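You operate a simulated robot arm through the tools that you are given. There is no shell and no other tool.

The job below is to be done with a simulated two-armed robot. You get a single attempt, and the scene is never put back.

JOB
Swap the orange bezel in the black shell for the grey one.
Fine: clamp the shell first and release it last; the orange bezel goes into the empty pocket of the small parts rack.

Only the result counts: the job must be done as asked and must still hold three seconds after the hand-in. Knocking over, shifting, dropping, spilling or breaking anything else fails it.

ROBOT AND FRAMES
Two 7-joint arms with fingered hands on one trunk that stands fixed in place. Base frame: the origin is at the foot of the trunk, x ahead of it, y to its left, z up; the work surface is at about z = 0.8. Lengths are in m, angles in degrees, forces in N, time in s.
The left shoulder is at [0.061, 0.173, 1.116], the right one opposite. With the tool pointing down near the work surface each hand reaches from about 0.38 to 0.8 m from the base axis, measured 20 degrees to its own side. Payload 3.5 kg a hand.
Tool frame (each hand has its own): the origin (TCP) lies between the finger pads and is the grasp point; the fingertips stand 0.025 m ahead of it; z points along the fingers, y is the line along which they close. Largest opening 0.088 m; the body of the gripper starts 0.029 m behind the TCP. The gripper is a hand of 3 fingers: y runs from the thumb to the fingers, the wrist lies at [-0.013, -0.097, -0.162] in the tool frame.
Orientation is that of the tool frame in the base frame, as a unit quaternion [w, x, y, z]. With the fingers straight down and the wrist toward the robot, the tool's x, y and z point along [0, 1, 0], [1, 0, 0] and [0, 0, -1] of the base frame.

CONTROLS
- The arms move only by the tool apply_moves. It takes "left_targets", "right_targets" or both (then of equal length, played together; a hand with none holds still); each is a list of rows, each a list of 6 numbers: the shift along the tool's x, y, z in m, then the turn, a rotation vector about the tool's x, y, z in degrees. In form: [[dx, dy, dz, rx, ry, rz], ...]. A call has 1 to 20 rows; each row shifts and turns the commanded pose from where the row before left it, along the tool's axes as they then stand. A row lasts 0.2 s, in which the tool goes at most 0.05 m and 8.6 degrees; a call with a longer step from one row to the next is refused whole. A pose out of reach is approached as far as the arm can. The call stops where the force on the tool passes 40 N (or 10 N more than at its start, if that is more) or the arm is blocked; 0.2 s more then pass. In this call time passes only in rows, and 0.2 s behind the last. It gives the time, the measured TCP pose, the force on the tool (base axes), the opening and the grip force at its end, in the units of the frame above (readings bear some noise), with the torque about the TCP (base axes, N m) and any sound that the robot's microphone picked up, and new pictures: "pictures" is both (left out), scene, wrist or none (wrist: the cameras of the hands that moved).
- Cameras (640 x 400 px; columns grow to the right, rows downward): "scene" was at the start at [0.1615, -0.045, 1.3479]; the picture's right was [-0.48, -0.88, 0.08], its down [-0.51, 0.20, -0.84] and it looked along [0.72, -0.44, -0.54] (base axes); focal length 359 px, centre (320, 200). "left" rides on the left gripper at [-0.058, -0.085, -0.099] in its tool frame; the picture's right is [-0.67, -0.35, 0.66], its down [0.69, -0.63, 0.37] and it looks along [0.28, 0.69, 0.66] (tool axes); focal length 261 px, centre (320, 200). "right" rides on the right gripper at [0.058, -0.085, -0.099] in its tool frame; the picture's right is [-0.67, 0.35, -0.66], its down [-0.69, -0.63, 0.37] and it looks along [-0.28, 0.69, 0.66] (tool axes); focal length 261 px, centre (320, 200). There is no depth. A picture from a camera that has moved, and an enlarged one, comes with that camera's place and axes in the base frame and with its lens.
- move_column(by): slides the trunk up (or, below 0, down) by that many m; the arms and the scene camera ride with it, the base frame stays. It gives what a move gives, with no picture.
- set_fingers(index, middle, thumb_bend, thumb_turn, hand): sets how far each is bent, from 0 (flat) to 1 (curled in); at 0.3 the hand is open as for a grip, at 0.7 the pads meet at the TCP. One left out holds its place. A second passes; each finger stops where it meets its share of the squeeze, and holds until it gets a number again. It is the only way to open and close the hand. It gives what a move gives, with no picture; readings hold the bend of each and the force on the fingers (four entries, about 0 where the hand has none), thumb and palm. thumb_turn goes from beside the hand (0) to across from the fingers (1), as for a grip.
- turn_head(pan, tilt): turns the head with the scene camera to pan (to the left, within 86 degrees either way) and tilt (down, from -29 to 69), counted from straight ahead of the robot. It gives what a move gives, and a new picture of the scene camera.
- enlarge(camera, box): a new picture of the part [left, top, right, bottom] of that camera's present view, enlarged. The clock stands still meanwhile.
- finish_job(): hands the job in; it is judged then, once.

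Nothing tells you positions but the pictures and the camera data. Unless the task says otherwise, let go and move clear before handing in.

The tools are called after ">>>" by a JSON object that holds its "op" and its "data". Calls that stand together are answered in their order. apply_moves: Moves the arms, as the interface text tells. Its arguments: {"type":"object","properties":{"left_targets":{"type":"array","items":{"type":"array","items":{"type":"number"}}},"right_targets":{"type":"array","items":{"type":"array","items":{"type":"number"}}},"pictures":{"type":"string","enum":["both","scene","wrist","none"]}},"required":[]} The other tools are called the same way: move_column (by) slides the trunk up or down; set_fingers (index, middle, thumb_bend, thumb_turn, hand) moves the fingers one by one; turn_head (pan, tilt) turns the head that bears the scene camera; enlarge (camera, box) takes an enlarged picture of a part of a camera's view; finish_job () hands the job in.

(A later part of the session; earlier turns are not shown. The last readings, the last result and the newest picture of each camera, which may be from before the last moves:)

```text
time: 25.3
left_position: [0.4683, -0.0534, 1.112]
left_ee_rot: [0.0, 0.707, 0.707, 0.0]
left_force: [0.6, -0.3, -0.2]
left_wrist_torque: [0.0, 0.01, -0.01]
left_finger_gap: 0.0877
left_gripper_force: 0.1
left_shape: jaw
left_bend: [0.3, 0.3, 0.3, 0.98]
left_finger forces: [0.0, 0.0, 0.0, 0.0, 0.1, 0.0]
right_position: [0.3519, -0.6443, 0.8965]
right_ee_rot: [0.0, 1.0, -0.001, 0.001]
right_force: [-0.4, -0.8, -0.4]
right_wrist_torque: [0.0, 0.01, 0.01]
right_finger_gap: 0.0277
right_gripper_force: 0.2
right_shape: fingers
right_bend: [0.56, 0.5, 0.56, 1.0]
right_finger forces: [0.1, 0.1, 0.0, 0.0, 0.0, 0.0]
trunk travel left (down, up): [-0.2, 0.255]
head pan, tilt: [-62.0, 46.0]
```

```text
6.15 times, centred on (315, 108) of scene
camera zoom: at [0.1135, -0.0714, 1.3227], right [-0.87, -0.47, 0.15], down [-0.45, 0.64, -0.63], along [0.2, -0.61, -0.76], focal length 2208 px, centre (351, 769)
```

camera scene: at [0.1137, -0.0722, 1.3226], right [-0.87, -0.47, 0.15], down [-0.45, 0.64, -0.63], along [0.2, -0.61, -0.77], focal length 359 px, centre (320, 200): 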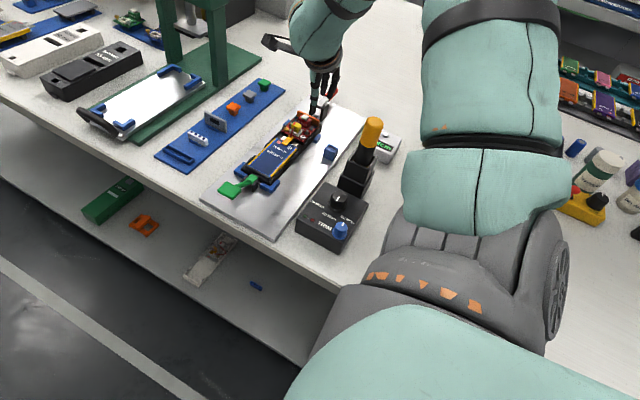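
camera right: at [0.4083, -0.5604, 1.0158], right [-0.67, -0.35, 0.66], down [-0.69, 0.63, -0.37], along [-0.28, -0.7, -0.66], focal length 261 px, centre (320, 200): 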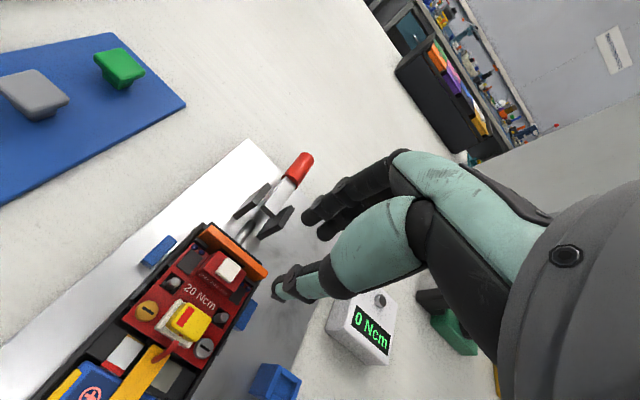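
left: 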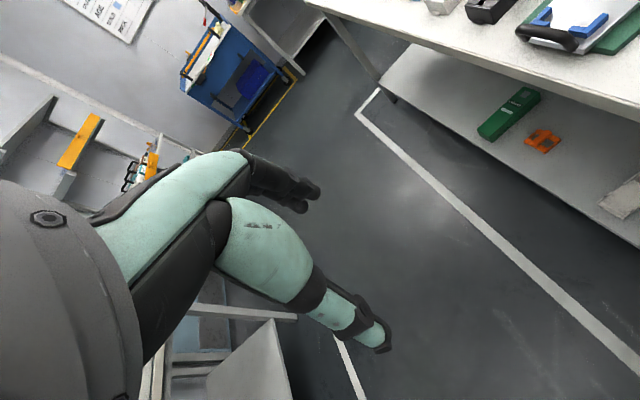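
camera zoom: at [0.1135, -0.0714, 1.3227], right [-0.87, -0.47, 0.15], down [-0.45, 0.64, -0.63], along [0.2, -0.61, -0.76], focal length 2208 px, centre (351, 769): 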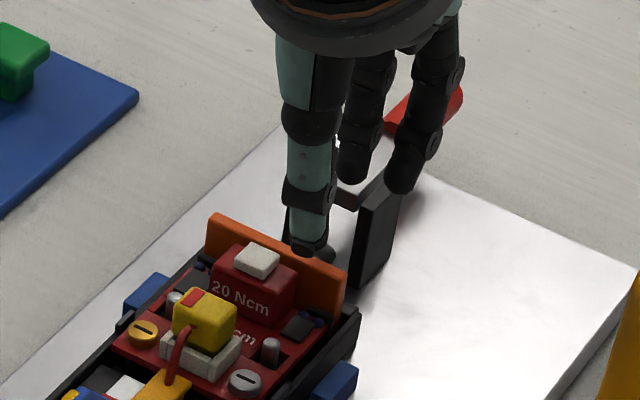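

>>> {"op": "apply_moves", "data": {"right_targets": [[0, 0, 0.012, 0, 0, 0], [0, 0, 0.012, 0, 0, 0], [0, 0, 0.008, 0, 0, 0], [0, 0, 0.002, 0, 0, 0], [0, 0, 0.002, 0, 0, 0]], "pictures": "none"}}

>>> {"op": "enlarge", "data": {"camera": "right", "box": [230, 200, 340, 310]}}

>>> {"op": "enlarge", "data": {"camera": "scene", "box": [285, 85, 345, 140]}}

```text
time: 26.5
left_position: [0.4671, -0.052, 1.1123]
left_ee_rot: [0.0, 0.707, 0.707, 0.001]
left_force: [0.9, 0.0, -0.3]
left_wrist_torque: [-0.01, -0.03, 0.02]
left_finger_gap: 0.0875
left_gripper_force: 0.1
left_shape: jaw
left_bend: [0.3, 0.3, 0.3, 0.98]
left_finger forces: [0.1, 0.0, 0.1, 0.0, 0.0, 0.0]
right_position: [0.3509, -0.6429, 0.8616]
right_ee_rot: [0.0, 1.0, -0.002, 0.001]
right_force: [-0.8, 0.0, 0.5]
right_wrist_torque: [-0.01, 0.05, -0.01]
right_finger_gap: 0.0276
right_gripper_force: 0.1
right_shape: fingers
right_bend: [0.56, 0.5, 0.56, 1.0]
right_finger forces: [0.1, 0.0, 0.0, 0.0, 0.1, 0.0]
trunk travel left (down, up): [-0.2, 0.255]
head pan, tilt: [-62.0, 46.0]
```

```text
3.64 times, centred on (285, 255) of right
camera zoom: at [0.4078, -0.5587, 0.9594], right [-0.67, -0.35, 0.65], down [-0.68, 0.63, -0.37], along [-0.29, -0.69, -0.66], focal length 948 px, centre (447, 0)
```

zoom: 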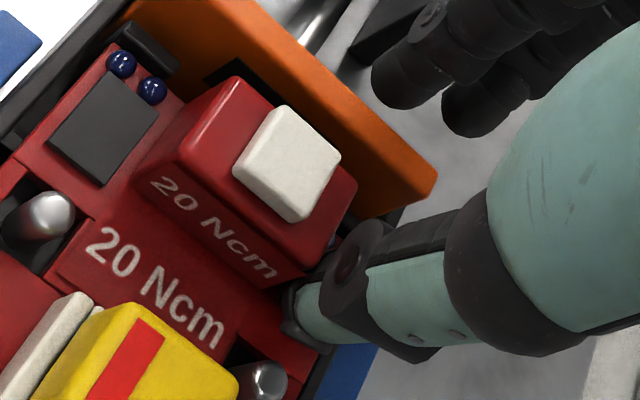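

```text
7.27 times, centred on (315, 112) of scene
camera zoom: at [0.1136, -0.0714, 1.3227], right [-0.87, -0.47, 0.15], down [-0.45, 0.64, -0.63], along [0.2, -0.61, -0.76], focal length 2610 px, centre (356, 836)
```

zoom: 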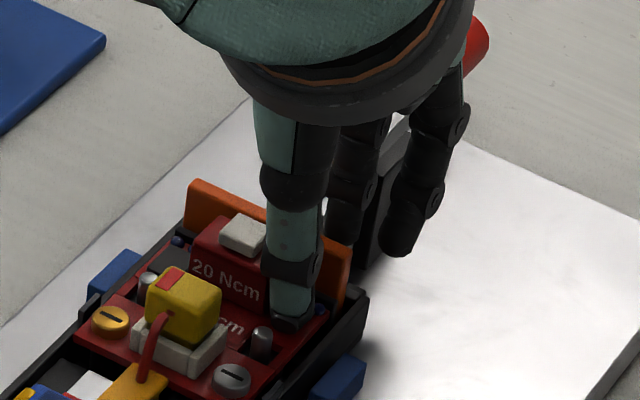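

No contact yet. I'll go 2 mm lower and close the thumb and index step by step, watching the forces.

>>> {"op": "apply_moves", "data": {"right_targets": [[0, 0, 0.002, 0, 0, 0]], "pictures": "none"}}

>>> {"op": "set_fingers", "data": {"hand": "right", "index": 0.66, "thumb_bend": 0.65}}

```text
time: 26.9
left_position: [0.468, -0.0514, 1.1118]
left_ee_rot: [0.0, 0.707, 0.707, 0.0]
left_force: [-0.3, 0.5, -0.2]
left_wrist_torque: [0.01, 0.04, -0.04]
left_finger_gap: 0.0875
left_gripper_force: 0.1
left_shape: jaw
left_bend: [0.3, 0.3, 0.3, 0.98]
left_finger forces: [0.0, 0.0, 0.0, 0.0, 0.0, 0.1]
right_position: [0.3512, -0.6435, 0.8598]
right_ee_rot: [0.0, 1.0, 0.0, 0.002]
right_force: [0.2, -1.0, 3.3]
right_wrist_torque: [0.08, -0.01, -0.04]
right_finger_gap: 0.0278
right_gripper_force: 1.6
right_shape: fingers
right_bend: [0.56, 0.5, 0.57, 1.0]
right_finger forces: [0.0, 0.0, 0.0, 0.0, 2.9, 0.1]
trunk travel left (down, up): [-0.2, 0.255]
head pan, tilt: [-62.0, 46.0]
```

```text
time: 27.9
left_position: [0.4672, -0.0522, 1.1131]
left_ee_rot: [0.0, 0.708, 0.707, 0.0]
left_force: [-0.4, 0.9, 0.1]
left_wrist_torque: [-0.02, 0.0, -0.02]
left_finger_gap: 0.0876
left_gripper_force: 0.0
left_shape: jaw
left_bend: [0.3, 0.3, 0.3, 0.98]
left_finger forces: [0.0, 0.1, 0.0, 0.1, 0.1, 0.0]
right_position: [0.3509, -0.6431, 0.8578]
right_ee_rot: [-0.001, 1.0, -0.001, 0.001]
right_force: [-0.5, 0.3, 2.0]
right_wrist_torque: [0.04, -0.02, -0.04]
right_finger_gap: 0.0088
right_gripper_force: 1.3
right_shape: fingers
right_bend: [0.66, 0.5, 0.64, 1.0]
right_finger forces: [0.1, 0.0, 0.1, 0.0, 1.6, 0.0]
trunk travel left (down, up): [-0.2, 0.255]
head pan, tilt: [-62.0, 46.0]
```

The thumb tip is resting lightly on the clip (about 2 N upward). I'll raise 1.5 mm and continue closing.

>>> {"op": "apply_moves", "data": {"right_targets": [[0, 0, -0.0015, 0, 0, 0]], "pictures": "none"}}

>>> {"op": "set_fingers", "data": {"hand": "right", "index": 0.7, "thumb_bend": 0.69}}

>>> {"op": "enlarge", "data": {"camera": "right", "box": [230, 200, 340, 310]}}

>>> {"op": "enlarge", "data": {"camera": "scene", "box": [285, 85, 345, 140]}}

```text
time: 28.3
left_position: [0.4679, -0.053, 1.1116]
left_ee_rot: [0.001, 0.707, 0.707, 0.001]
left_force: [-0.4, -0.2, 0.7]
left_wrist_torque: [0.02, 0.0, -0.01]
left_finger_gap: 0.0876
left_gripper_force: 0.1
left_shape: jaw
left_bend: [0.3, 0.3, 0.3, 0.98]
left_finger forces: [0.0, 0.1, 0.1, 0.0, 0.0, 0.0]
right_position: [0.3488, -0.643, 0.8599]
right_ee_rot: [0.0, 1.0, -0.001, 0.0]
right_force: [-1.0, 0.1, 1.0]
right_wrist_torque: [0.03, 0.01, -0.02]
right_finger_gap: 0.008
right_gripper_force: 0.0
right_shape: fingers
right_bend: [0.66, 0.5, 0.65, 1.0]
right_finger forces: [0.0, 0.0, 0.0, 0.0, 0.0, 0.0]
trunk travel left (down, up): [-0.2, 0.255]
head pan, tilt: [-62.0, 46.0]
```

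```text
time: 29.3
left_position: [0.4667, -0.0521, 1.1122]
left_ee_rot: [0.0, 0.708, 0.706, 0.0]
left_force: [-0.3, -0.6, -0.8]
left_wrist_torque: [0.03, 0.0, 0.02]
left_finger_gap: 0.0876
left_gripper_force: 0.0
left_shape: jaw
left_bend: [0.3, 0.3, 0.3, 0.98]
left_finger forces: [0.0, 0.1, 0.1, 0.1, 0.0, 0.0]
right_position: [0.3503, -0.6419, 0.8597]
right_ee_rot: [0.0, 1.0, -0.001, 0.001]
right_force: [0.4, -0.4, 0.3]
right_wrist_torque: [0.01, 0.0, 0.02]
right_finger_gap: 0.0025
right_gripper_force: 0.4
right_shape: fingers
right_bend: [0.69, 0.5, 0.68, 1.0]
right_finger forces: [0.9, 0.0, 0.1, 0.1, 0.9, 0.1]
trunk travel left (down, up): [-0.2, 0.255]
head pan, tilt: [-62.0, 46.0]
```

```text
3.64 times, centred on (285, 255) of right
camera zoom: at [0.4076, -0.5584, 0.9587], right [-0.67, -0.35, 0.65], down [-0.68, 0.63, -0.37], along [-0.29, -0.69, -0.66], focal length 948 px, centre (447, 0)
```

zoom: 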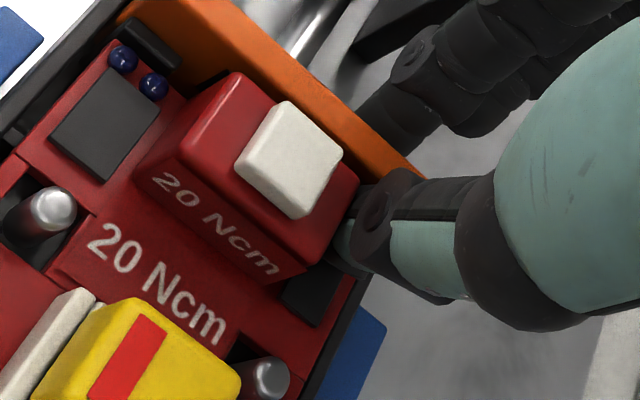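

```text
7.27 times, centred on (315, 112) of scene
camera zoom: at [0.1135, -0.0714, 1.3227], right [-0.87, -0.47, 0.15], down [-0.45, 0.64, -0.63], along [0.2, -0.61, -0.76], focal length 2610 px, centre (356, 836)
```

zoom: 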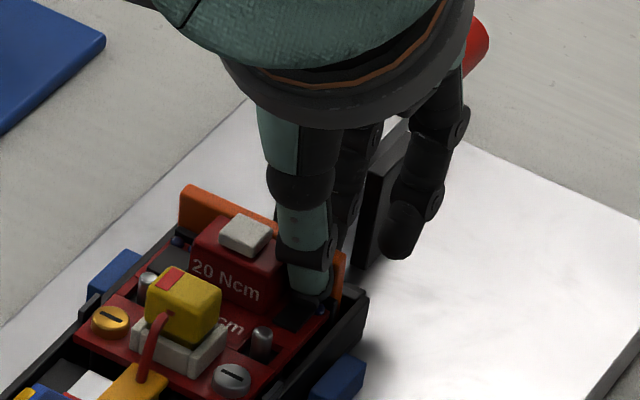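

Balanced contact on both sides, and the bezel shifts slightly, so it seems to sit loosely in its slot. I'll tighten a little more.

>>> {"op": "set_fingers", "data": {"hand": "right", "index": 0.73, "thumb_bend": 0.72}}

>>> {"op": "enlarge", "data": {"camera": "right", "box": [230, 200, 340, 310]}}

>>> {"op": "enlarge", "data": {"camera": "scene", "box": [285, 85, 345, 140]}}

```text
time: 30.3
left_position: [0.4668, -0.0531, 1.1123]
left_ee_rot: [-0.001, 0.707, 0.707, -0.001]
left_force: [0.4, -0.5, 0.2]
left_wrist_torque: [-0.02, 0.02, -0.04]
left_finger_gap: 0.0876
left_gripper_force: 0.1
left_shape: jaw
left_bend: [0.3, 0.3, 0.3, 0.98]
left_finger forces: [0.0, 0.0, 0.0, 0.0, 0.1, 0.0]
right_position: [0.3493, -0.6429, 0.8607]
right_ee_rot: [0.0, 1.0, -0.001, 0.001]
right_force: [0.3, -0.6, -0.3]
right_wrist_torque: [-0.04, -0.03, -0.02]
right_finger_gap: 0.0003
right_gripper_force: 4.0
right_shape: fingers
right_bend: [0.72, 0.5, 0.68, 1.0]
right_finger forces: [4.0, 0.0, 0.1, 0.1, 3.7, 0.1]
trunk travel left (down, up): [-0.2, 0.255]
head pan, tilt: [-62.0, 46.0]
```

```text
3.64 times, centred on (285, 255) of right
camera zoom: at [0.4076, -0.5585, 0.9587], right [-0.67, -0.35, 0.65], down [-0.68, 0.63, -0.37], along [-0.29, -0.69, -0.66], focal length 948 px, centre (447, 0)
```

zoom: 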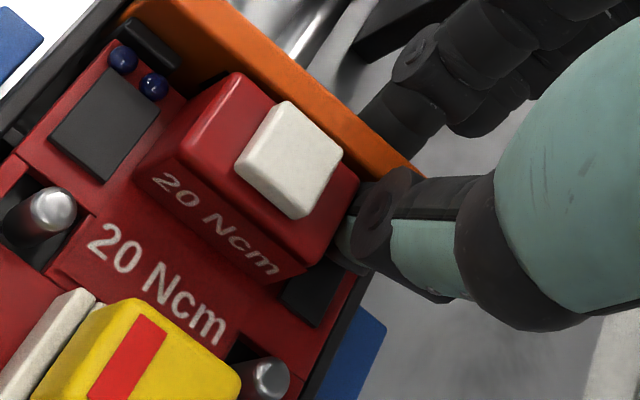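

```text
7.27 times, centred on (315, 112) of scene
camera zoom: at [0.1135, -0.0715, 1.3227], right [-0.87, -0.47, 0.15], down [-0.45, 0.64, -0.63], along [0.2, -0.61, -0.76], focal length 2610 px, centre (356, 836)
```

zoom: 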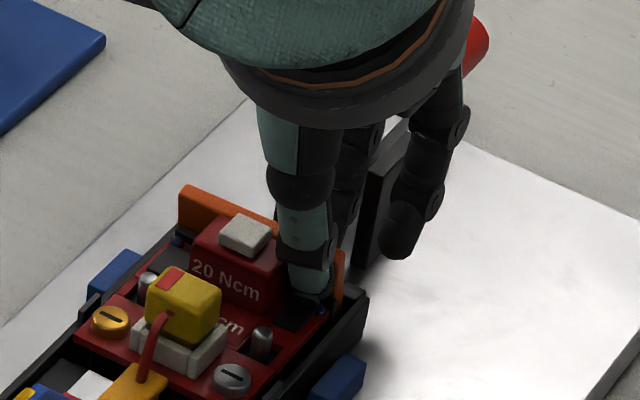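

The pinch holds at about 4 N on each side. I'll try a small lift of 3 mm and check whether the bezel follows.

>>> {"op": "apply_moves", "data": {"right_targets": [[0, 0, -0.0015, 0, 0, 0], [0, 0, -0.0015, 0, 0, 0]], "pictures": "none"}}

>>> {"op": "enlarge", "data": {"camera": "right", "box": [230, 200, 340, 310]}}

>>> {"op": "enlarge", "data": {"camera": "scene", "box": [285, 85, 345, 140]}}

```text
time: 30.9
left_position: [0.4681, -0.0524, 1.1124]
left_ee_rot: [0.0, 0.707, 0.707, 0.0]
left_force: [0.5, 0.1, -0.6]
left_wrist_torque: [0.02, -0.01, 0.01]
left_finger_gap: 0.0877
left_gripper_force: 0.0
left_shape: jaw
left_bend: [0.3, 0.3, 0.3, 0.98]
left_finger forces: [0.1, 0.0, 0.0, 0.1, 0.1, 0.0]
right_position: [0.3506, -0.6433, 0.8626]
right_ee_rot: [0.0, 1.0, -0.001, 0.002]
right_force: [0.4, -0.5, -0.4]
right_wrist_torque: [0.0, 0.0, -0.02]
right_finger_gap: 0.0007
right_gripper_force: 3.7
right_shape: fingers
right_bend: [0.72, 0.5, 0.68, 1.0]
right_finger forces: [3.8, 0.0, 0.0, 0.0, 3.8, 0.1]
trunk travel left (down, up): [-0.2, 0.255]
head pan, tilt: [-62.0, 46.0]
```

```text
3.64 times, centred on (285, 255) of right
camera zoom: at [0.4075, -0.5586, 0.9616], right [-0.67, -0.35, 0.65], down [-0.68, 0.63, -0.37], along [-0.29, -0.69, -0.66], focal length 948 px, centre (447, 0)
```

zoom: 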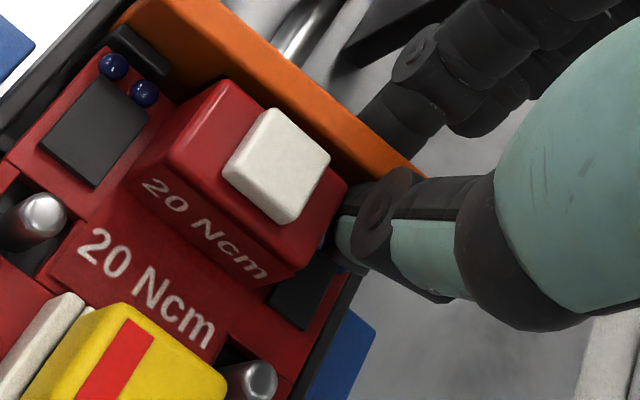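

```text
7.27 times, centred on (315, 112) of scene
camera zoom: at [0.1135, -0.0714, 1.3227], right [-0.87, -0.47, 0.15], down [-0.45, 0.64, -0.63], along [0.2, -0.61, -0.76], focal length 2610 px, centre (356, 836)
```

zoom: 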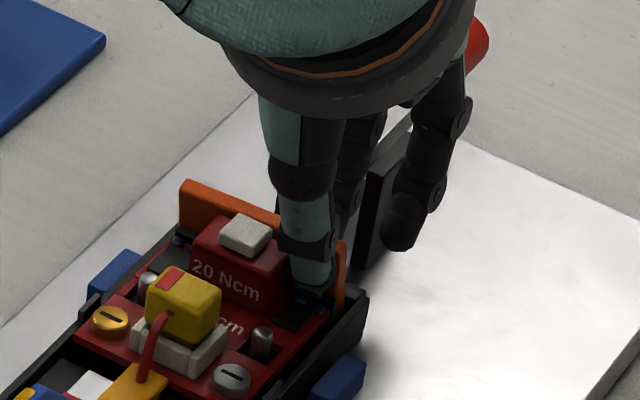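

The bezel came up with the hand (about 3 mm) with no resistance. I'll continue lifting slowly.

>>> {"op": "apply_moves", "data": {"right_targets": [[0, 0, -0.004, 0, 0, 0], [0, 0, -0.005, 0, 0, 0], [0, 0, -0.005, 0, 0, 0], [0, 0, -0.005, 0, 0, 0]], "pictures": "none"}}

>>> {"op": "enlarge", "data": {"camera": "right", "box": [220, 190, 340, 310]}}

>>> {"op": "enlarge", "data": {"camera": "scene", "box": [285, 75, 345, 140]}}

```text
time: 31.9
left_position: [0.4668, -0.0519, 1.1133]
left_ee_rot: [0.0, 0.707, 0.707, 0.0]
left_force: [0.9, 0.6, 0.0]
left_wrist_torque: [-0.02, -0.01, 0.02]
left_finger_gap: 0.0877
left_gripper_force: 0.0
left_shape: jaw
left_bend: [0.3, 0.3, 0.3, 0.98]
left_finger forces: [0.1, 0.0, 0.0, 0.0, 0.0, 0.1]
right_position: [0.35, -0.6436, 0.8808]
right_ee_rot: [0.0, 1.0, -0.001, 0.0]
right_force: [-0.1, -0.4, 0.1]
right_wrist_torque: [0.0, -0.02, -0.02]
right_finger_gap: 0.0002
right_gripper_force: 3.4
right_shape: fingers
right_bend: [0.72, 0.5, 0.69, 1.0]
right_finger forces: [3.4, 0.0, 0.0, 0.1, 3.2, 0.0]
trunk travel left (down, up): [-0.2, 0.255]
head pan, tilt: [-62.0, 46.0]
```

```text
3.33 times, centred on (280, 250) of right
camera zoom: at [0.4075, -0.559, 0.9806], right [-0.67, -0.35, 0.66], down [-0.68, 0.63, -0.37], along [-0.29, -0.69, -0.66], focal length 869 px, centre (453, 33)
```

zoom: 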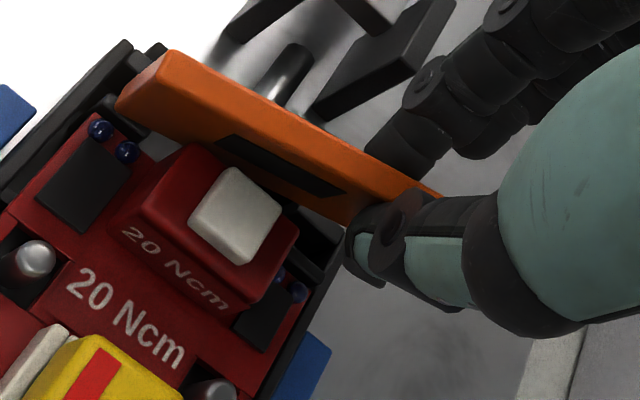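

```text
6.15 times, centred on (315, 108) of scene
camera zoom: at [0.1135, -0.0713, 1.3227], right [-0.87, -0.47, 0.15], down [-0.45, 0.64, -0.63], along [0.2, -0.61, -0.76], focal length 2208 px, centre (351, 769)
```

zoom: 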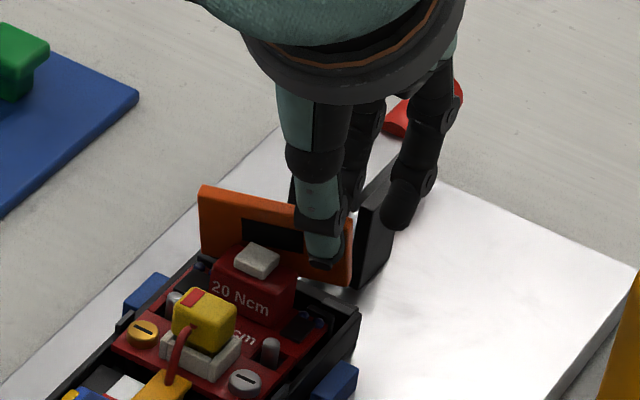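

The bezel is free of its slot. It has swung about 20° around the two-finger pinch (its high-x end toward the robot), which is a stable hold that I can compensate for. I'll lift clear and look at it again.

>>> {"op": "apply_moves", "data": {"right_targets": [[0, 0, -0.01, 0, 0, 0], [0, 0, -0.015, 0, 0, 0], [0, 0, -0.02, 0, 0, 0], [0, 0, -0.02, 0, 0, 0], [0, 0, -0.02, 0, 0, 0]], "pictures": "both"}}

>>> {"op": "enlarge", "data": {"camera": "right", "box": [220, 170, 360, 310]}}

>>> {"op": "enlarge", "data": {"camera": "scene", "box": [150, 120, 250, 180]}}

>>> {"op": "enlarge", "data": {"camera": "scene", "box": [285, 60, 345, 140]}}

```text
time: 33.1
left_position: [0.4672, -0.0516, 1.1128]
left_ee_rot: [0.0, 0.707, 0.707, 0.0]
left_force: [0.1, 0.2, -1.2]
left_wrist_torque: [-0.04, -0.02, 0.0]
left_finger_gap: 0.0878
left_gripper_force: 0.1
left_shape: jaw
left_bend: [0.3, 0.3, 0.3, 0.98]
left_finger forces: [0.0, 0.1, 0.0, 0.0, 0.0, 0.0]
right_position: [0.3492, -0.6429, 0.9676]
right_ee_rot: [-0.001, 1.0, -0.002, 0.001]
right_force: [0.0, 0.0, -0.4]
right_wrist_torque: [-0.01, -0.02, -0.02]
right_finger_gap: 0.0001
right_gripper_force: 3.4
right_shape: fingers
right_bend: [0.72, 0.5, 0.69, 1.0]
right_finger forces: [3.3, 0.0, 0.1, 0.1, 3.6, 0.0]
trunk travel left (down, up): [-0.2, 0.255]
head pan, tilt: [-62.0, 46.0]
camera scene: at [0.1132, -0.0709, 1.3227], right [-0.87, -0.47, 0.15], down [-0.45, 0.64, -0.63], along [0.2, -0.61, -0.76], focal length 359 px, centre (320, 200)
camera right: at [0.4063, -0.5581, 1.0661], right [-0.67, -0.35, 0.65], down [-0.68, 0.63, -0.37], along [-0.29, -0.69, -0.66], focal length 261 px, centre (320, 200)
```

scene: 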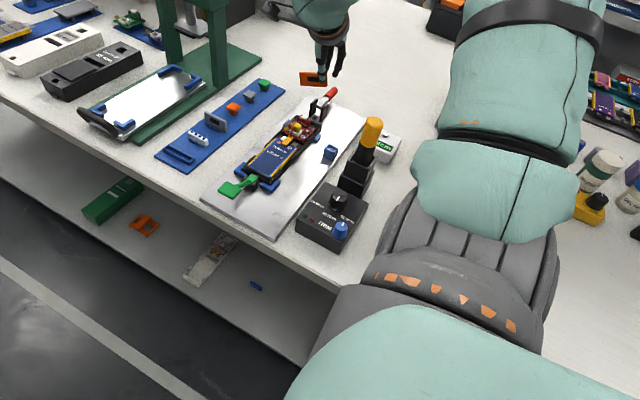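
right: 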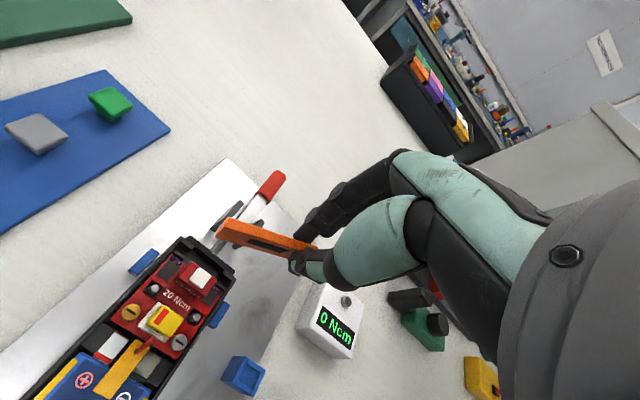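

```text
2.86 times, centred on (290, 240) of right
camera zoom: at [0.4063, -0.5581, 1.0661], right [-0.67, -0.35, 0.65], down [-0.68, 0.63, -0.37], along [-0.29, -0.69, -0.66], focal length 745 px, centre (406, 86)
```

zoom: 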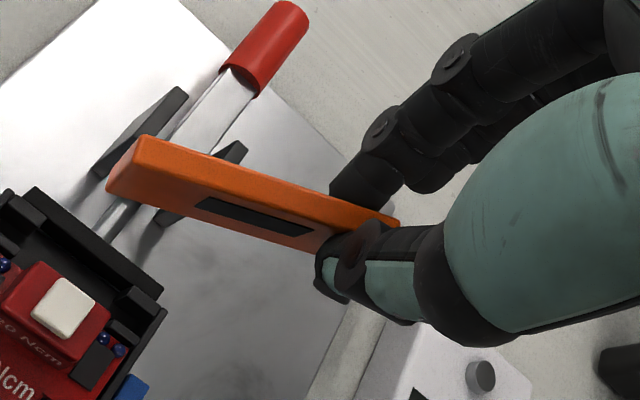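

```text
6.40 times, centred on (200, 150) of scene
camera zoom: at [0.1132, -0.0709, 1.3227], right [-0.87, -0.47, 0.15], down [-0.45, 0.64, -0.63], along [0.2, -0.61, -0.76], focal length 2297 px, centre (1088, 520)
```

zoom: 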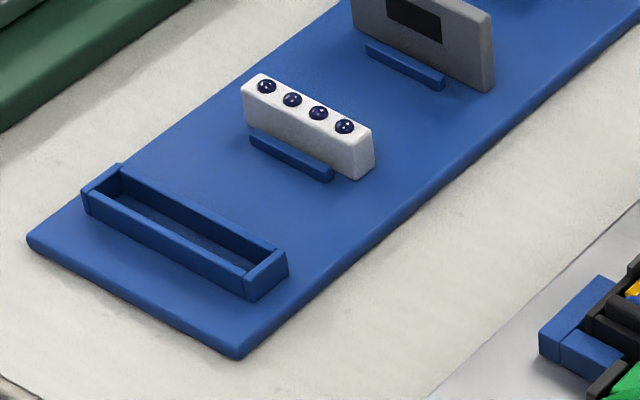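

```text
5.00 times, centred on (315, 100) of scene
camera zoom: at [0.1132, -0.0709, 1.3227], right [-0.87, -0.47, 0.15], down [-0.45, 0.64, -0.63], along [0.2, -0.61, -0.76], focal length 1794 px, centre (345, 700)
```

zoom: 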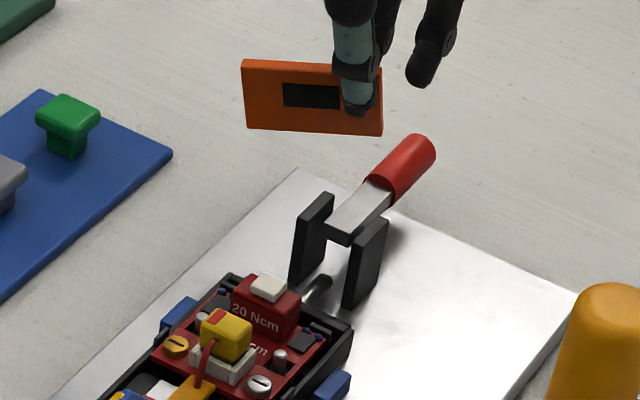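

The orange bezel is securely held, yawed about 22° and rolled about 7°. The empty pocket's centre triangulates to about (0.5205, −0.4165), rim z ≈ 0.824, long side along x. I'll turn the hand so the bezel lies level along x, then carry it over.

>>> {"op": "apply_moves", "data": {"right_targets": [[0, 0, -0.005, 0, 0, 7.5], [0, 0, -0.005, 0, 0, 7.5], [0, 0, -0.005, 0, 0, 7.5], [0, 0, 0, 2.9, 7.0, 0]], "pictures": "none"}}

>>> {"op": "enlarge", "data": {"camera": "right", "box": [200, 150, 360, 310]}}

>>> {"op": "enlarge", "data": {"camera": "scene", "box": [285, 50, 345, 110]}}

```text
time: 34.1
left_position: [0.4671, -0.051, 1.1136]
left_ee_rot: [0.001, 0.707, 0.707, 0.002]
left_force: [-0.3, -1.2, 0.3]
left_wrist_torque: [-0.01, -0.02, 0.03]
left_finger_gap: 0.0873
left_gripper_force: 0.0
left_shape: jaw
left_bend: [0.3, 0.3, 0.3, 0.98]
left_finger forces: [0.0, 0.0, 0.0, 0.0, 0.1, 0.0]
right_position: [0.3491, -0.6435, 0.9835]
right_ee_rot: [-0.014, 0.978, -0.196, 0.067]
right_force: [-0.4, 0.2, 0.2]
right_wrist_torque: [-0.01, 0.04, -0.01]
right_finger_gap: 0.0
right_gripper_force: 3.5
right_shape: fingers
right_bend: [0.72, 0.5, 0.69, 1.0]
right_finger forces: [3.3, 0.1, 0.0, 0.0, 3.4, 0.0]
trunk travel left (down, up): [-0.2, 0.255]
head pan, tilt: [-62.0, 46.0]
```

```text
2.50 times, centred on (280, 230) of right
camera zoom: at [0.4207, -0.5872, 1.0918], right [-0.83, -0.06, 0.55], down [-0.34, 0.85, -0.41], along [-0.44, -0.53, -0.73], focal length 652 px, centre (420, 125)
```

zoom: 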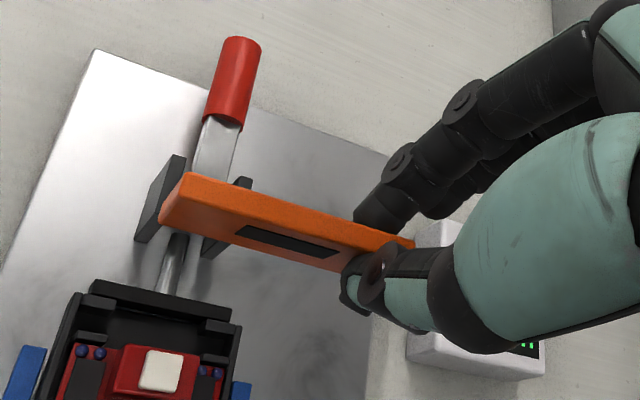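

```text
6.67 times, centred on (315, 80) of scene
camera zoom: at [0.1121, -0.0714, 1.3229], right [-0.87, -0.47, 0.15], down [-0.45, 0.64, -0.63], along [0.2, -0.61, -0.76], focal length 2392 px, centre (353, 1000)
```

zoom: 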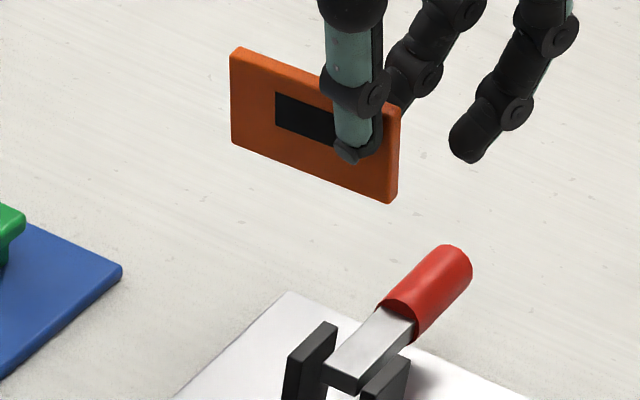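

The bezel is now square to x with about 2° of roll left. I'll trim that and carry it to a hover above the empty pocket.

>>> {"op": "apply_moves", "data": {"right_targets": [[0, 0, 0, 0.96, 2.3, 0], [0.0055, -0.0375, 0.0082, 0, 0, 0], [0.0055, -0.0375, 0.0082, 0, 0, 0], [0.0055, -0.0375, 0.0082, 0, 0, 0], [0.0055, -0.0375, 0.0082, 0, 0, 0], [0.0055, -0.0375, 0.0082, 0, 0, 0], [0.0055, -0.0375, 0.0082, 0, 0, 0], [0.0056, -0.0377, 0.0085, 0, 0, 0]], "pictures": "both"}}

>>> {"op": "enlarge", "data": {"camera": "right", "box": [160, 170, 340, 350]}}

>>> {"op": "enlarge", "data": {"camera": "scene", "box": [150, 80, 250, 190]}}

```text
time: 35.9
left_position: [0.4678, -0.0528, 1.1119]
left_ee_rot: [0.0, 0.707, 0.707, 0.0]
left_force: [1.1, -0.7, 0.5]
left_wrist_torque: [0.01, 0.01, 0.0]
left_finger_gap: 0.0875
left_gripper_force: 0.1
left_shape: jaw
left_bend: [0.3, 0.3, 0.3, 0.98]
left_finger forces: [0.0, 0.1, 0.1, 0.0, 0.0, 0.1]
right_position: [0.5002, -0.4556, 0.9618]
right_ee_rot: [-0.022, 0.977, -0.193, 0.085]
right_force: [0.5, 0.4, 0.4]
right_wrist_torque: [0.02, -0.01, -0.01]
right_finger_gap: 0.0001
right_gripper_force: 3.6
right_shape: fingers
right_bend: [0.72, 0.5, 0.69, 1.0]
right_finger forces: [3.4, 0.1, 0.1, 0.0, 3.4, 0.0]
right hand out of reach, approached as far as the arm can: row 7, 8
trunk travel left (down, up): [-0.2, 0.255]
head pan, tilt: [-62.0, 46.0]
camera scene: at [0.1142, -0.0717, 1.3226], right [-0.87, -0.47, 0.15], down [-0.45, 0.64, -0.63], along [0.2, -0.61, -0.76], focal length 359 px, centre (320, 200)
camera right: at [0.5661, -0.3996, 1.0737], right [-0.85, -0.07, 0.51], down [-0.33, 0.85, -0.42], along [-0.4, -0.53, -0.75], focal length 261 px, centre (320, 200)
```

scene: 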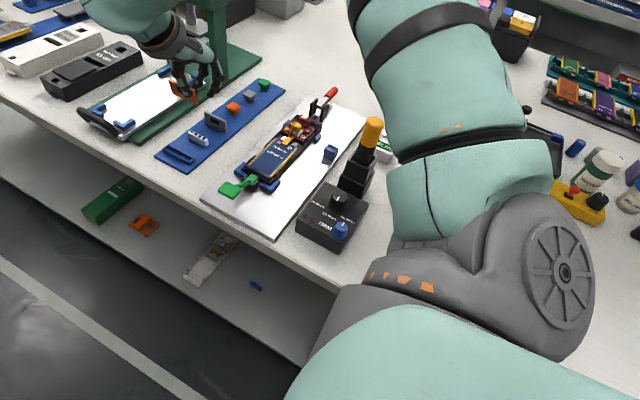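
right: 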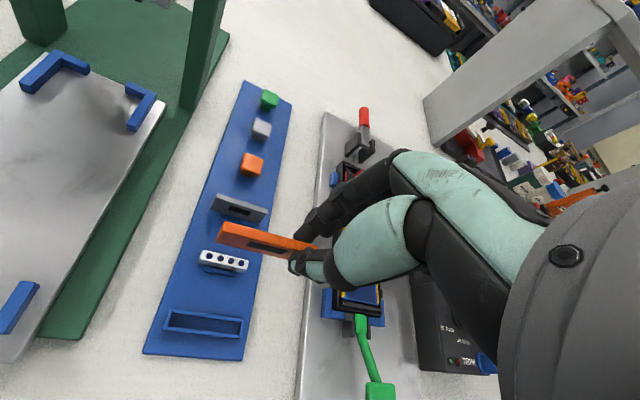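

```text
2.22 times, centred on (250, 260) of right
camera zoom: at [0.5661, -0.3996, 1.0737], right [-0.85, -0.07, 0.51], down [-0.33, 0.85, -0.42], along [-0.4, -0.53, -0.75], focal length 579 px, centre (476, 67)
```

zoom: 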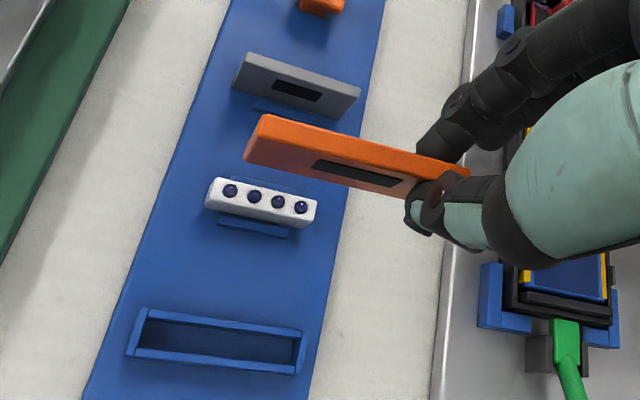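

```text
3.64 times, centred on (200, 135) of scene
camera zoom: at [0.1142, -0.0717, 1.3226], right [-0.87, -0.47, 0.15], down [-0.45, 0.64, -0.63], along [0.2, -0.61, -0.76], focal length 1305 px, centre (756, 436)
```

zoom: 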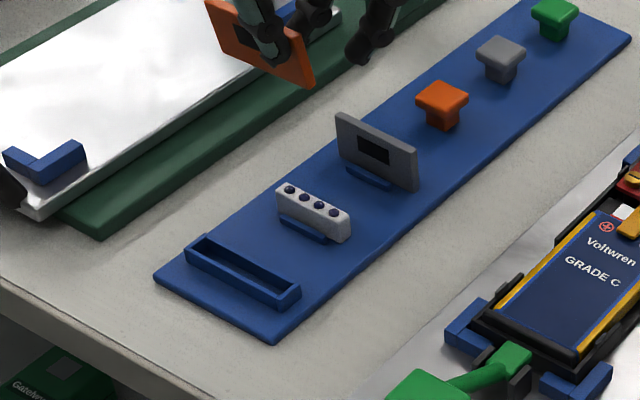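

With this yaw the arm can't quite reach the pocket; it stopped about 4 cm short. I'll turn the hand back by the 22° about the vertical and see whether the pocket position is reachable at that yaw.

>>> {"op": "apply_moves", "data": {"right_targets": [[0, 0, 0, 1.21, -0.5, -7.38], [0, 0, 0, 1.21, -0.5, -7.38], [0, 0, 0, 1.21, -0.5, -7.38]], "pictures": "both"}}

```text
time: 36.7
left_position: [0.4674, -0.0523, 1.1121]
left_ee_rot: [0.0, 0.707, 0.707, 0.0]
left_force: [0.4, -0.3, 0.6]
left_wrist_torque: [-0.05, 0.0, 0.01]
left_finger_gap: 0.0877
left_gripper_force: 0.0
left_shape: jaw
left_bend: [0.3, 0.3, 0.3, 0.98]
left_finger forces: [0.1, 0.1, 0.0, 0.0, 0.1, 0.0]
right_position: [0.4974, -0.4543, 0.9617]
right_ee_rot: [-0.033, 0.996, 0.0, 0.082]
right_force: [0.6, 0.4, 0.2]
right_wrist_torque: [-0.06, 0.0, 0.01]
right_finger_gap: 0.0003
right_gripper_force: 2.8
right_shape: fingers
right_bend: [0.72, 0.5, 0.69, 1.0]
right_finger forces: [3.3, 0.0, 0.1, 0.0, 3.3, 0.0]
trunk travel left (down, up): [-0.2, 0.255]
head pan, tilt: [-62.0, 46.0]
camera scene: at [0.1131, -0.0715, 1.3227], right [-0.87, -0.47, 0.15], down [-0.45, 0.64, -0.63], along [0.2, -0.61, -0.76], focal length 359 px, centre (320, 200)
camera right: at [0.5369, -0.3776, 1.073], right [-0.77, -0.39, 0.51], down [-0.62, 0.66, -0.43], along [-0.17, -0.65, -0.74], focal length 261 px, centre (320, 200)
```

scene: 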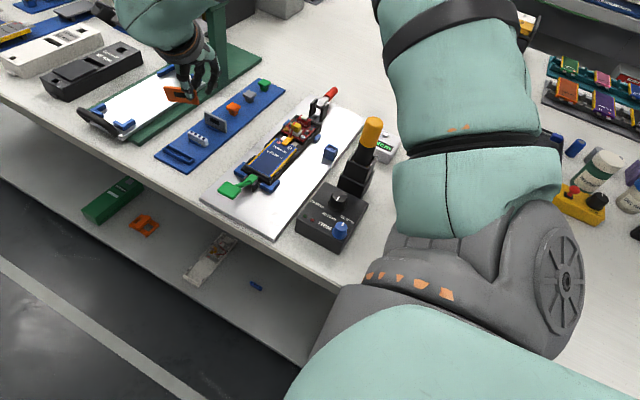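
right: 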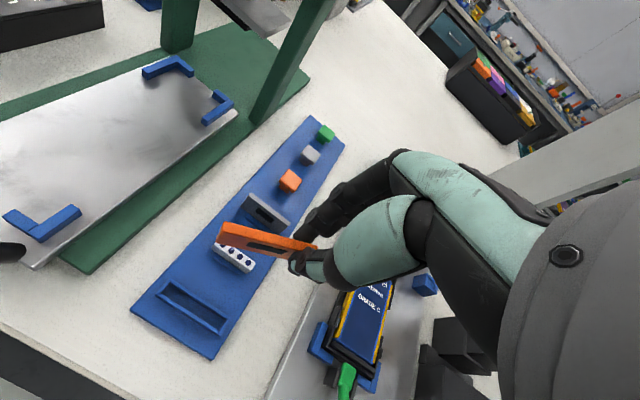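

The pose is reached at this yaw. Next I'll test moving the remaining distance toward the pocket (+y).

>>> {"op": "apply_moves", "data": {"right_targets": [[0, -0.02, 0.0013, 0, 0, 0], [0, -0.018, 0.0012, 0, 0, 0]], "pictures": "none"}}

```text
time: 37.3
left_position: [0.4684, -0.0533, 1.1122]
left_ee_rot: [0.001, 0.707, 0.707, 0.0]
left_force: [-0.2, 0.7, 0.2]
left_wrist_torque: [0.02, 0.02, 0.0]
left_finger_gap: 0.0875
left_gripper_force: 0.0
left_shape: jaw
left_bend: [0.3, 0.3, 0.3, 0.98]
left_finger forces: [0.1, 0.0, 0.0, 0.1, 0.0, 0.0]
right_position: [0.498, -0.4168, 0.9603]
right_ee_rot: [-0.034, 0.996, -0.001, 0.082]
right_force: [0.3, -0.3, -0.7]
right_wrist_torque: [-0.03, -0.01, 0.03]
right_finger_gap: 0.0
right_gripper_force: 3.8
right_shape: fingers
right_bend: [0.72, 0.5, 0.69, 1.0]
right_finger forces: [3.4, 0.0, 0.0, 0.0, 3.3, 0.0]
trunk travel left (down, up): [-0.2, 0.255]
head pan, tilt: [-62.0, 46.0]
```

Reachable at this yaw. The remaining 20° or so of bezel yaw can be corrected in the hand by shifting the thumb sideways toward the index finger, using small thumb_turn steps. I'll view the current state first.

>>> {"op": "enlarge", "data": {"camera": "right", "box": [140, 180, 340, 360]}}

>>> {"op": "enlarge", "data": {"camera": "scene", "box": [140, 60, 260, 180]}}

```text
2.22 times, centred on (240, 270) of right
camera zoom: at [0.5379, -0.3391, 1.0724], right [-0.77, -0.39, 0.51], down [-0.62, 0.66, -0.43], along [-0.17, -0.65, -0.74], focal length 579 px, centre (498, 44)
```

zoom: 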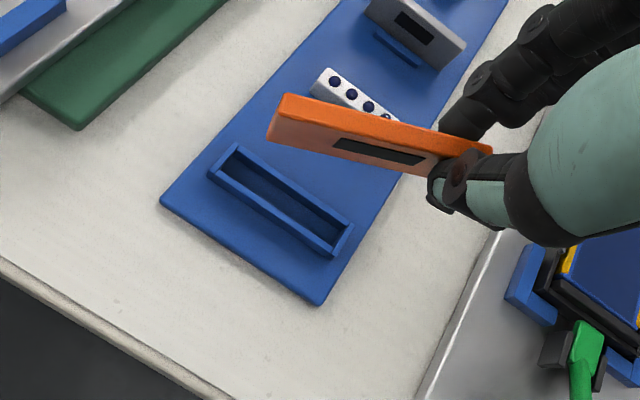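

```text
3.33 times, centred on (200, 120) of scene
camera zoom: at [0.1135, -0.0714, 1.3227], right [-0.87, -0.47, 0.15], down [-0.45, 0.64, -0.63], along [0.2, -0.61, -0.76], focal length 1196 px, centre (720, 467)
```

zoom: 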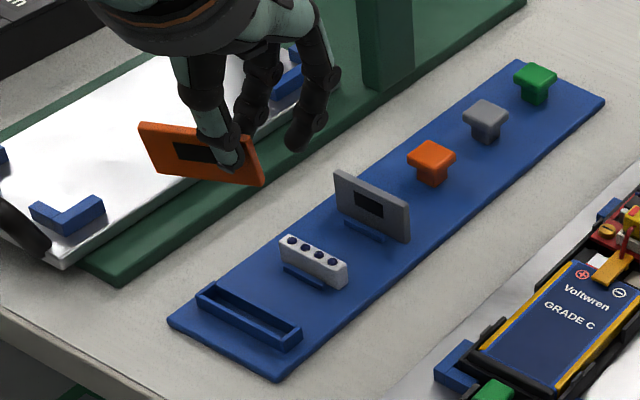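

>>> {"op": "set_fingers", "data": {"hand": "right", "thumb_turn": 0.96}}

>>> {"op": "enlarge", "data": {"camera": "right", "box": [140, 180, 340, 360]}}

>>> {"op": "enlarge", "data": {"camera": "scene", "box": [140, 60, 260, 180]}}

```text
time: 38.3
left_position: [0.4675, -0.0516, 1.1121]
left_ee_rot: [0.0, 0.708, 0.707, 0.0]
left_force: [-0.7, 0.4, -0.2]
left_wrist_torque: [0.01, -0.02, -0.02]
left_finger_gap: 0.0877
left_gripper_force: 0.1
left_shape: jaw
left_bend: [0.3, 0.3, 0.3, 0.98]
left_finger forces: [0.0, 0.1, 0.0, 0.1, 0.0, 0.1]
right_position: [0.498, -0.4159, 0.9607]
right_ee_rot: [-0.034, 0.996, -0.001, 0.082]
right_force: [-0.3, -0.3, 0.0]
right_wrist_torque: [0.03, -0.02, 0.0]
right_finger_gap: 0.0
right_gripper_force: 4.1
right_shape: fingers
right_bend: [0.72, 0.5, 0.69, 0.99]
right_finger forces: [4.0, 0.0, 0.0, 0.0, 4.0, 0.1]
trunk travel left (down, up): [-0.2, 0.255]
head pan, tilt: [-62.0, 46.0]
```

```text
2.22 times, centred on (240, 270) of right
camera zoom: at [0.538, -0.3393, 1.0723], right [-0.77, -0.39, 0.51], down [-0.62, 0.66, -0.43], along [-0.17, -0.65, -0.74], focal length 579 px, centre (498, 44)
```

zoom: 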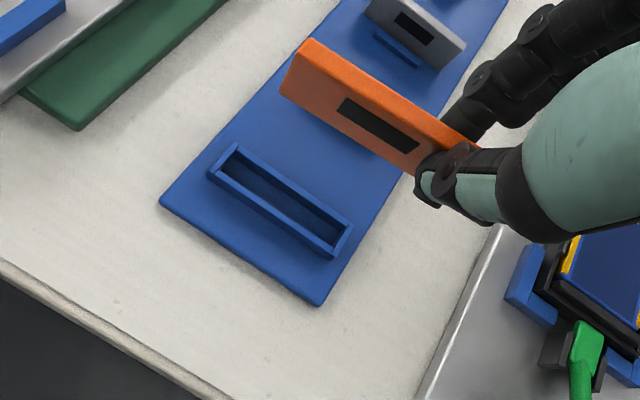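

```text
3.33 times, centred on (200, 120) of scene
camera zoom: at [0.1136, -0.0713, 1.3227], right [-0.87, -0.47, 0.15], down [-0.45, 0.64, -0.63], along [0.2, -0.61, -0.76], focal length 1196 px, centre (720, 467)
```

zoom: 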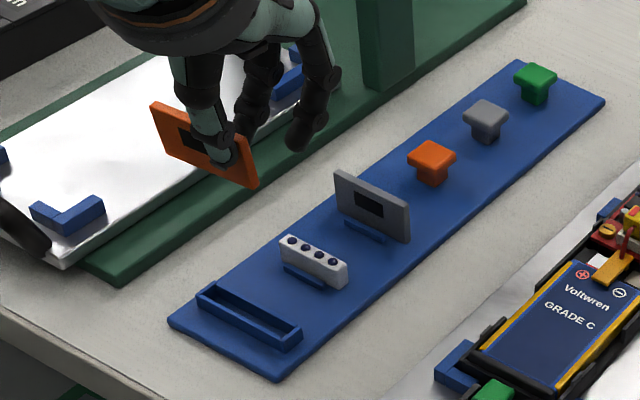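

That worked: the bezel is now nearly parallel to the pocket. I'll zoom in to measure the residual yaw and roll accurately.

>>> {"op": "enlarge", "data": {"camera": "scene", "box": [160, 80, 225, 125]}}

>>> {"op": "enlarge", "data": {"camera": "right", "box": [215, 190, 310, 270]}}

>>> {"op": "enlarge", "data": {"camera": "right", "box": [180, 230, 270, 330]}}

```text
8.89 times, centred on (192, 102) of scene
camera zoom: at [0.1136, -0.0713, 1.3227], right [-0.87, -0.47, 0.15], down [-0.45, 0.64, -0.63], along [0.2, -0.61, -0.76], focal length 3190 px, centre (1453, 1067)
```

zoom: 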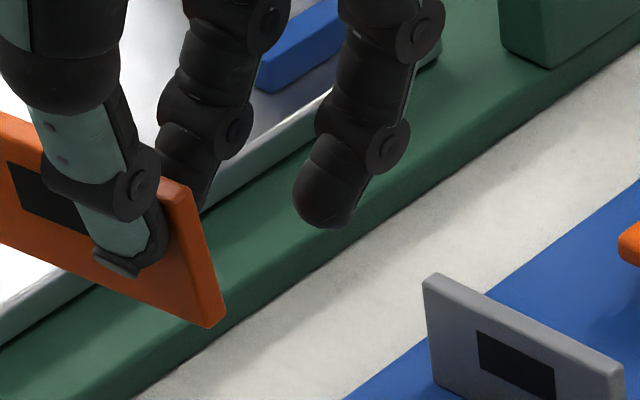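

```text
5.00 times, centred on (262, 230) of right
camera zoom: at [0.538, -0.3393, 1.0723], right [-0.77, -0.39, 0.51], down [-0.62, 0.66, -0.43], along [-0.17, -0.65, -0.74], focal length 1303 px, centre (608, 50)
```

zoom: 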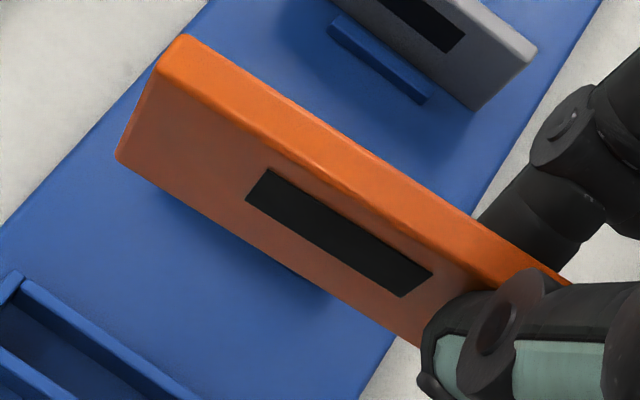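

```text
4.00 times, centred on (225, 280) of right
camera zoom: at [0.538, -0.3393, 1.0723], right [-0.77, -0.39, 0.51], down [-0.62, 0.66, -0.43], along [-0.17, -0.65, -0.74], focal length 1043 px, centre (700, -120)
```

zoom: 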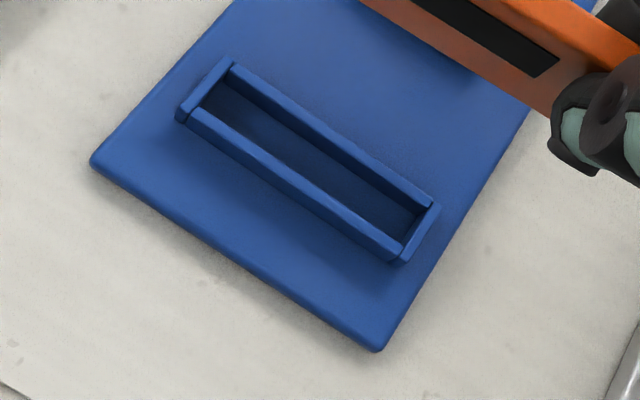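

Residuals in the hand camera frame: lean about 6.4°, yaw about 3° and roll about 2°. I'll correct these and descend to a low hover about 2 cm over the pocket for a closer check.

>>> {"op": "apply_moves", "data": {"right_targets": [[0, 0, 0, 2.9, 1.07, 2.03], [0, 0, 0, 2.9, 1.07, 2.03], [-0.0043, 0.0066, 0.025, 0, 0, 0], [-0.0043, 0.0066, 0.025, 0, 0, 0], [-0.0043, 0.0065, 0.025, 0, 0, 0]], "pictures": "both"}}

>>> {"op": "enlarge", "data": {"camera": "right", "box": [190, 190, 310, 310]}}

>>> {"op": "enlarge", "data": {"camera": "scene", "box": [140, 90, 220, 180]}}

```text
time: 39.5
left_position: [0.468, -0.0527, 1.1116]
left_ee_rot: [0.0, 0.707, 0.708, 0.0]
left_force: [0.5, 0.1, 0.2]
left_wrist_torque: [0.02, 0.02, 0.03]
left_finger_gap: 0.0876
left_gripper_force: 0.0
left_shape: jaw
left_bend: [0.3, 0.3, 0.3, 0.98]
left_finger forces: [0.0, 0.1, 0.0, 0.0, 0.0, 0.1]
right_position: [0.4988, -0.4237, 0.8816]
right_ee_rot: [-0.087, 0.991, -0.033, 0.098]
right_force: [0.2, 0.4, 0.0]
right_wrist_torque: [-0.05, -0.02, 0.02]
right_finger_gap: 0.0001
right_gripper_force: 3.4
right_shape: fingers
right_bend: [0.72, 0.5, 0.69, 0.99]
right_finger forces: [4.1, 0.0, 0.0, 0.0, 4.0, 0.0]
trunk travel left (down, up): [-0.2, 0.255]
head pan, tilt: [-62.0, 46.0]
camera scene: at [0.114, -0.0717, 1.3226], right [-0.87, -0.47, 0.15], down [-0.45, 0.64, -0.63], along [0.2, -0.61, -0.76], focal length 359 px, centre (320, 200)
camera right: at [0.5397, -0.3615, 1.0027], right [-0.8, -0.4, 0.44], down [-0.57, 0.74, -0.37], along [-0.18, -0.55, -0.82], focal length 261 px, centre (320, 200)
```

scene: 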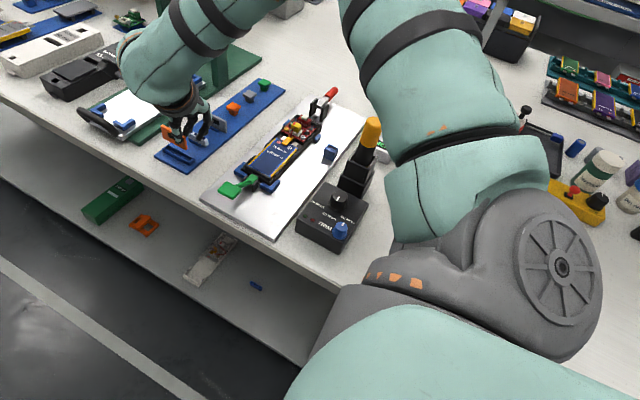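
right: 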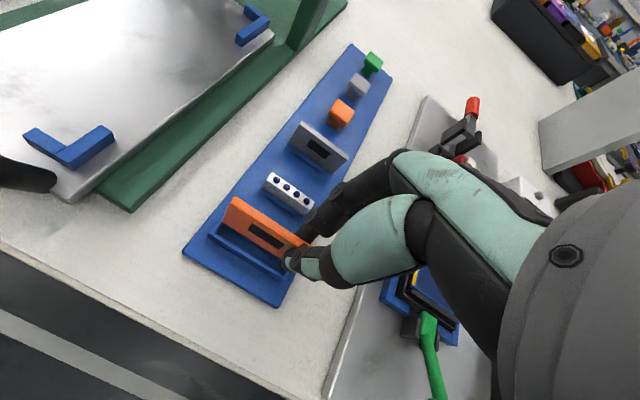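

```text
3.33 times, centred on (250, 250) of right
camera zoom: at [0.5397, -0.3615, 1.0027], right [-0.8, -0.4, 0.44], down [-0.57, 0.74, -0.37], along [-0.18, -0.55, -0.82], focal length 869 px, centre (553, 33)
```

zoom: 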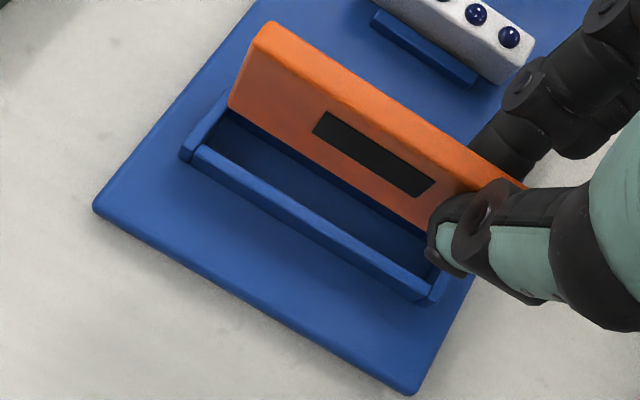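

```text
4.44 times, centred on (180, 135) of scene
camera zoom: at [0.114, -0.0717, 1.3226], right [-0.87, -0.47, 0.15], down [-0.45, 0.64, -0.63], along [0.2, -0.61, -0.76], focal length 1595 px, centre (942, 489)
```

zoom: 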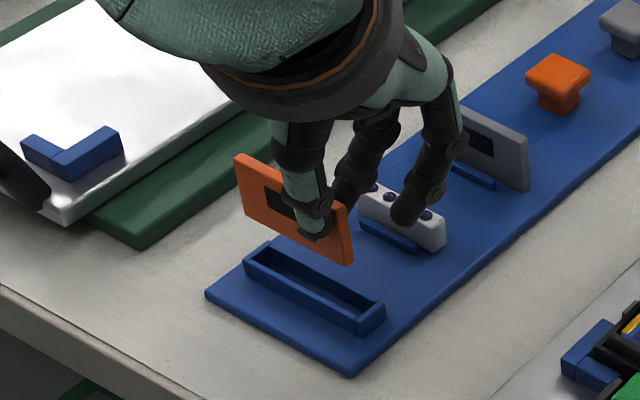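

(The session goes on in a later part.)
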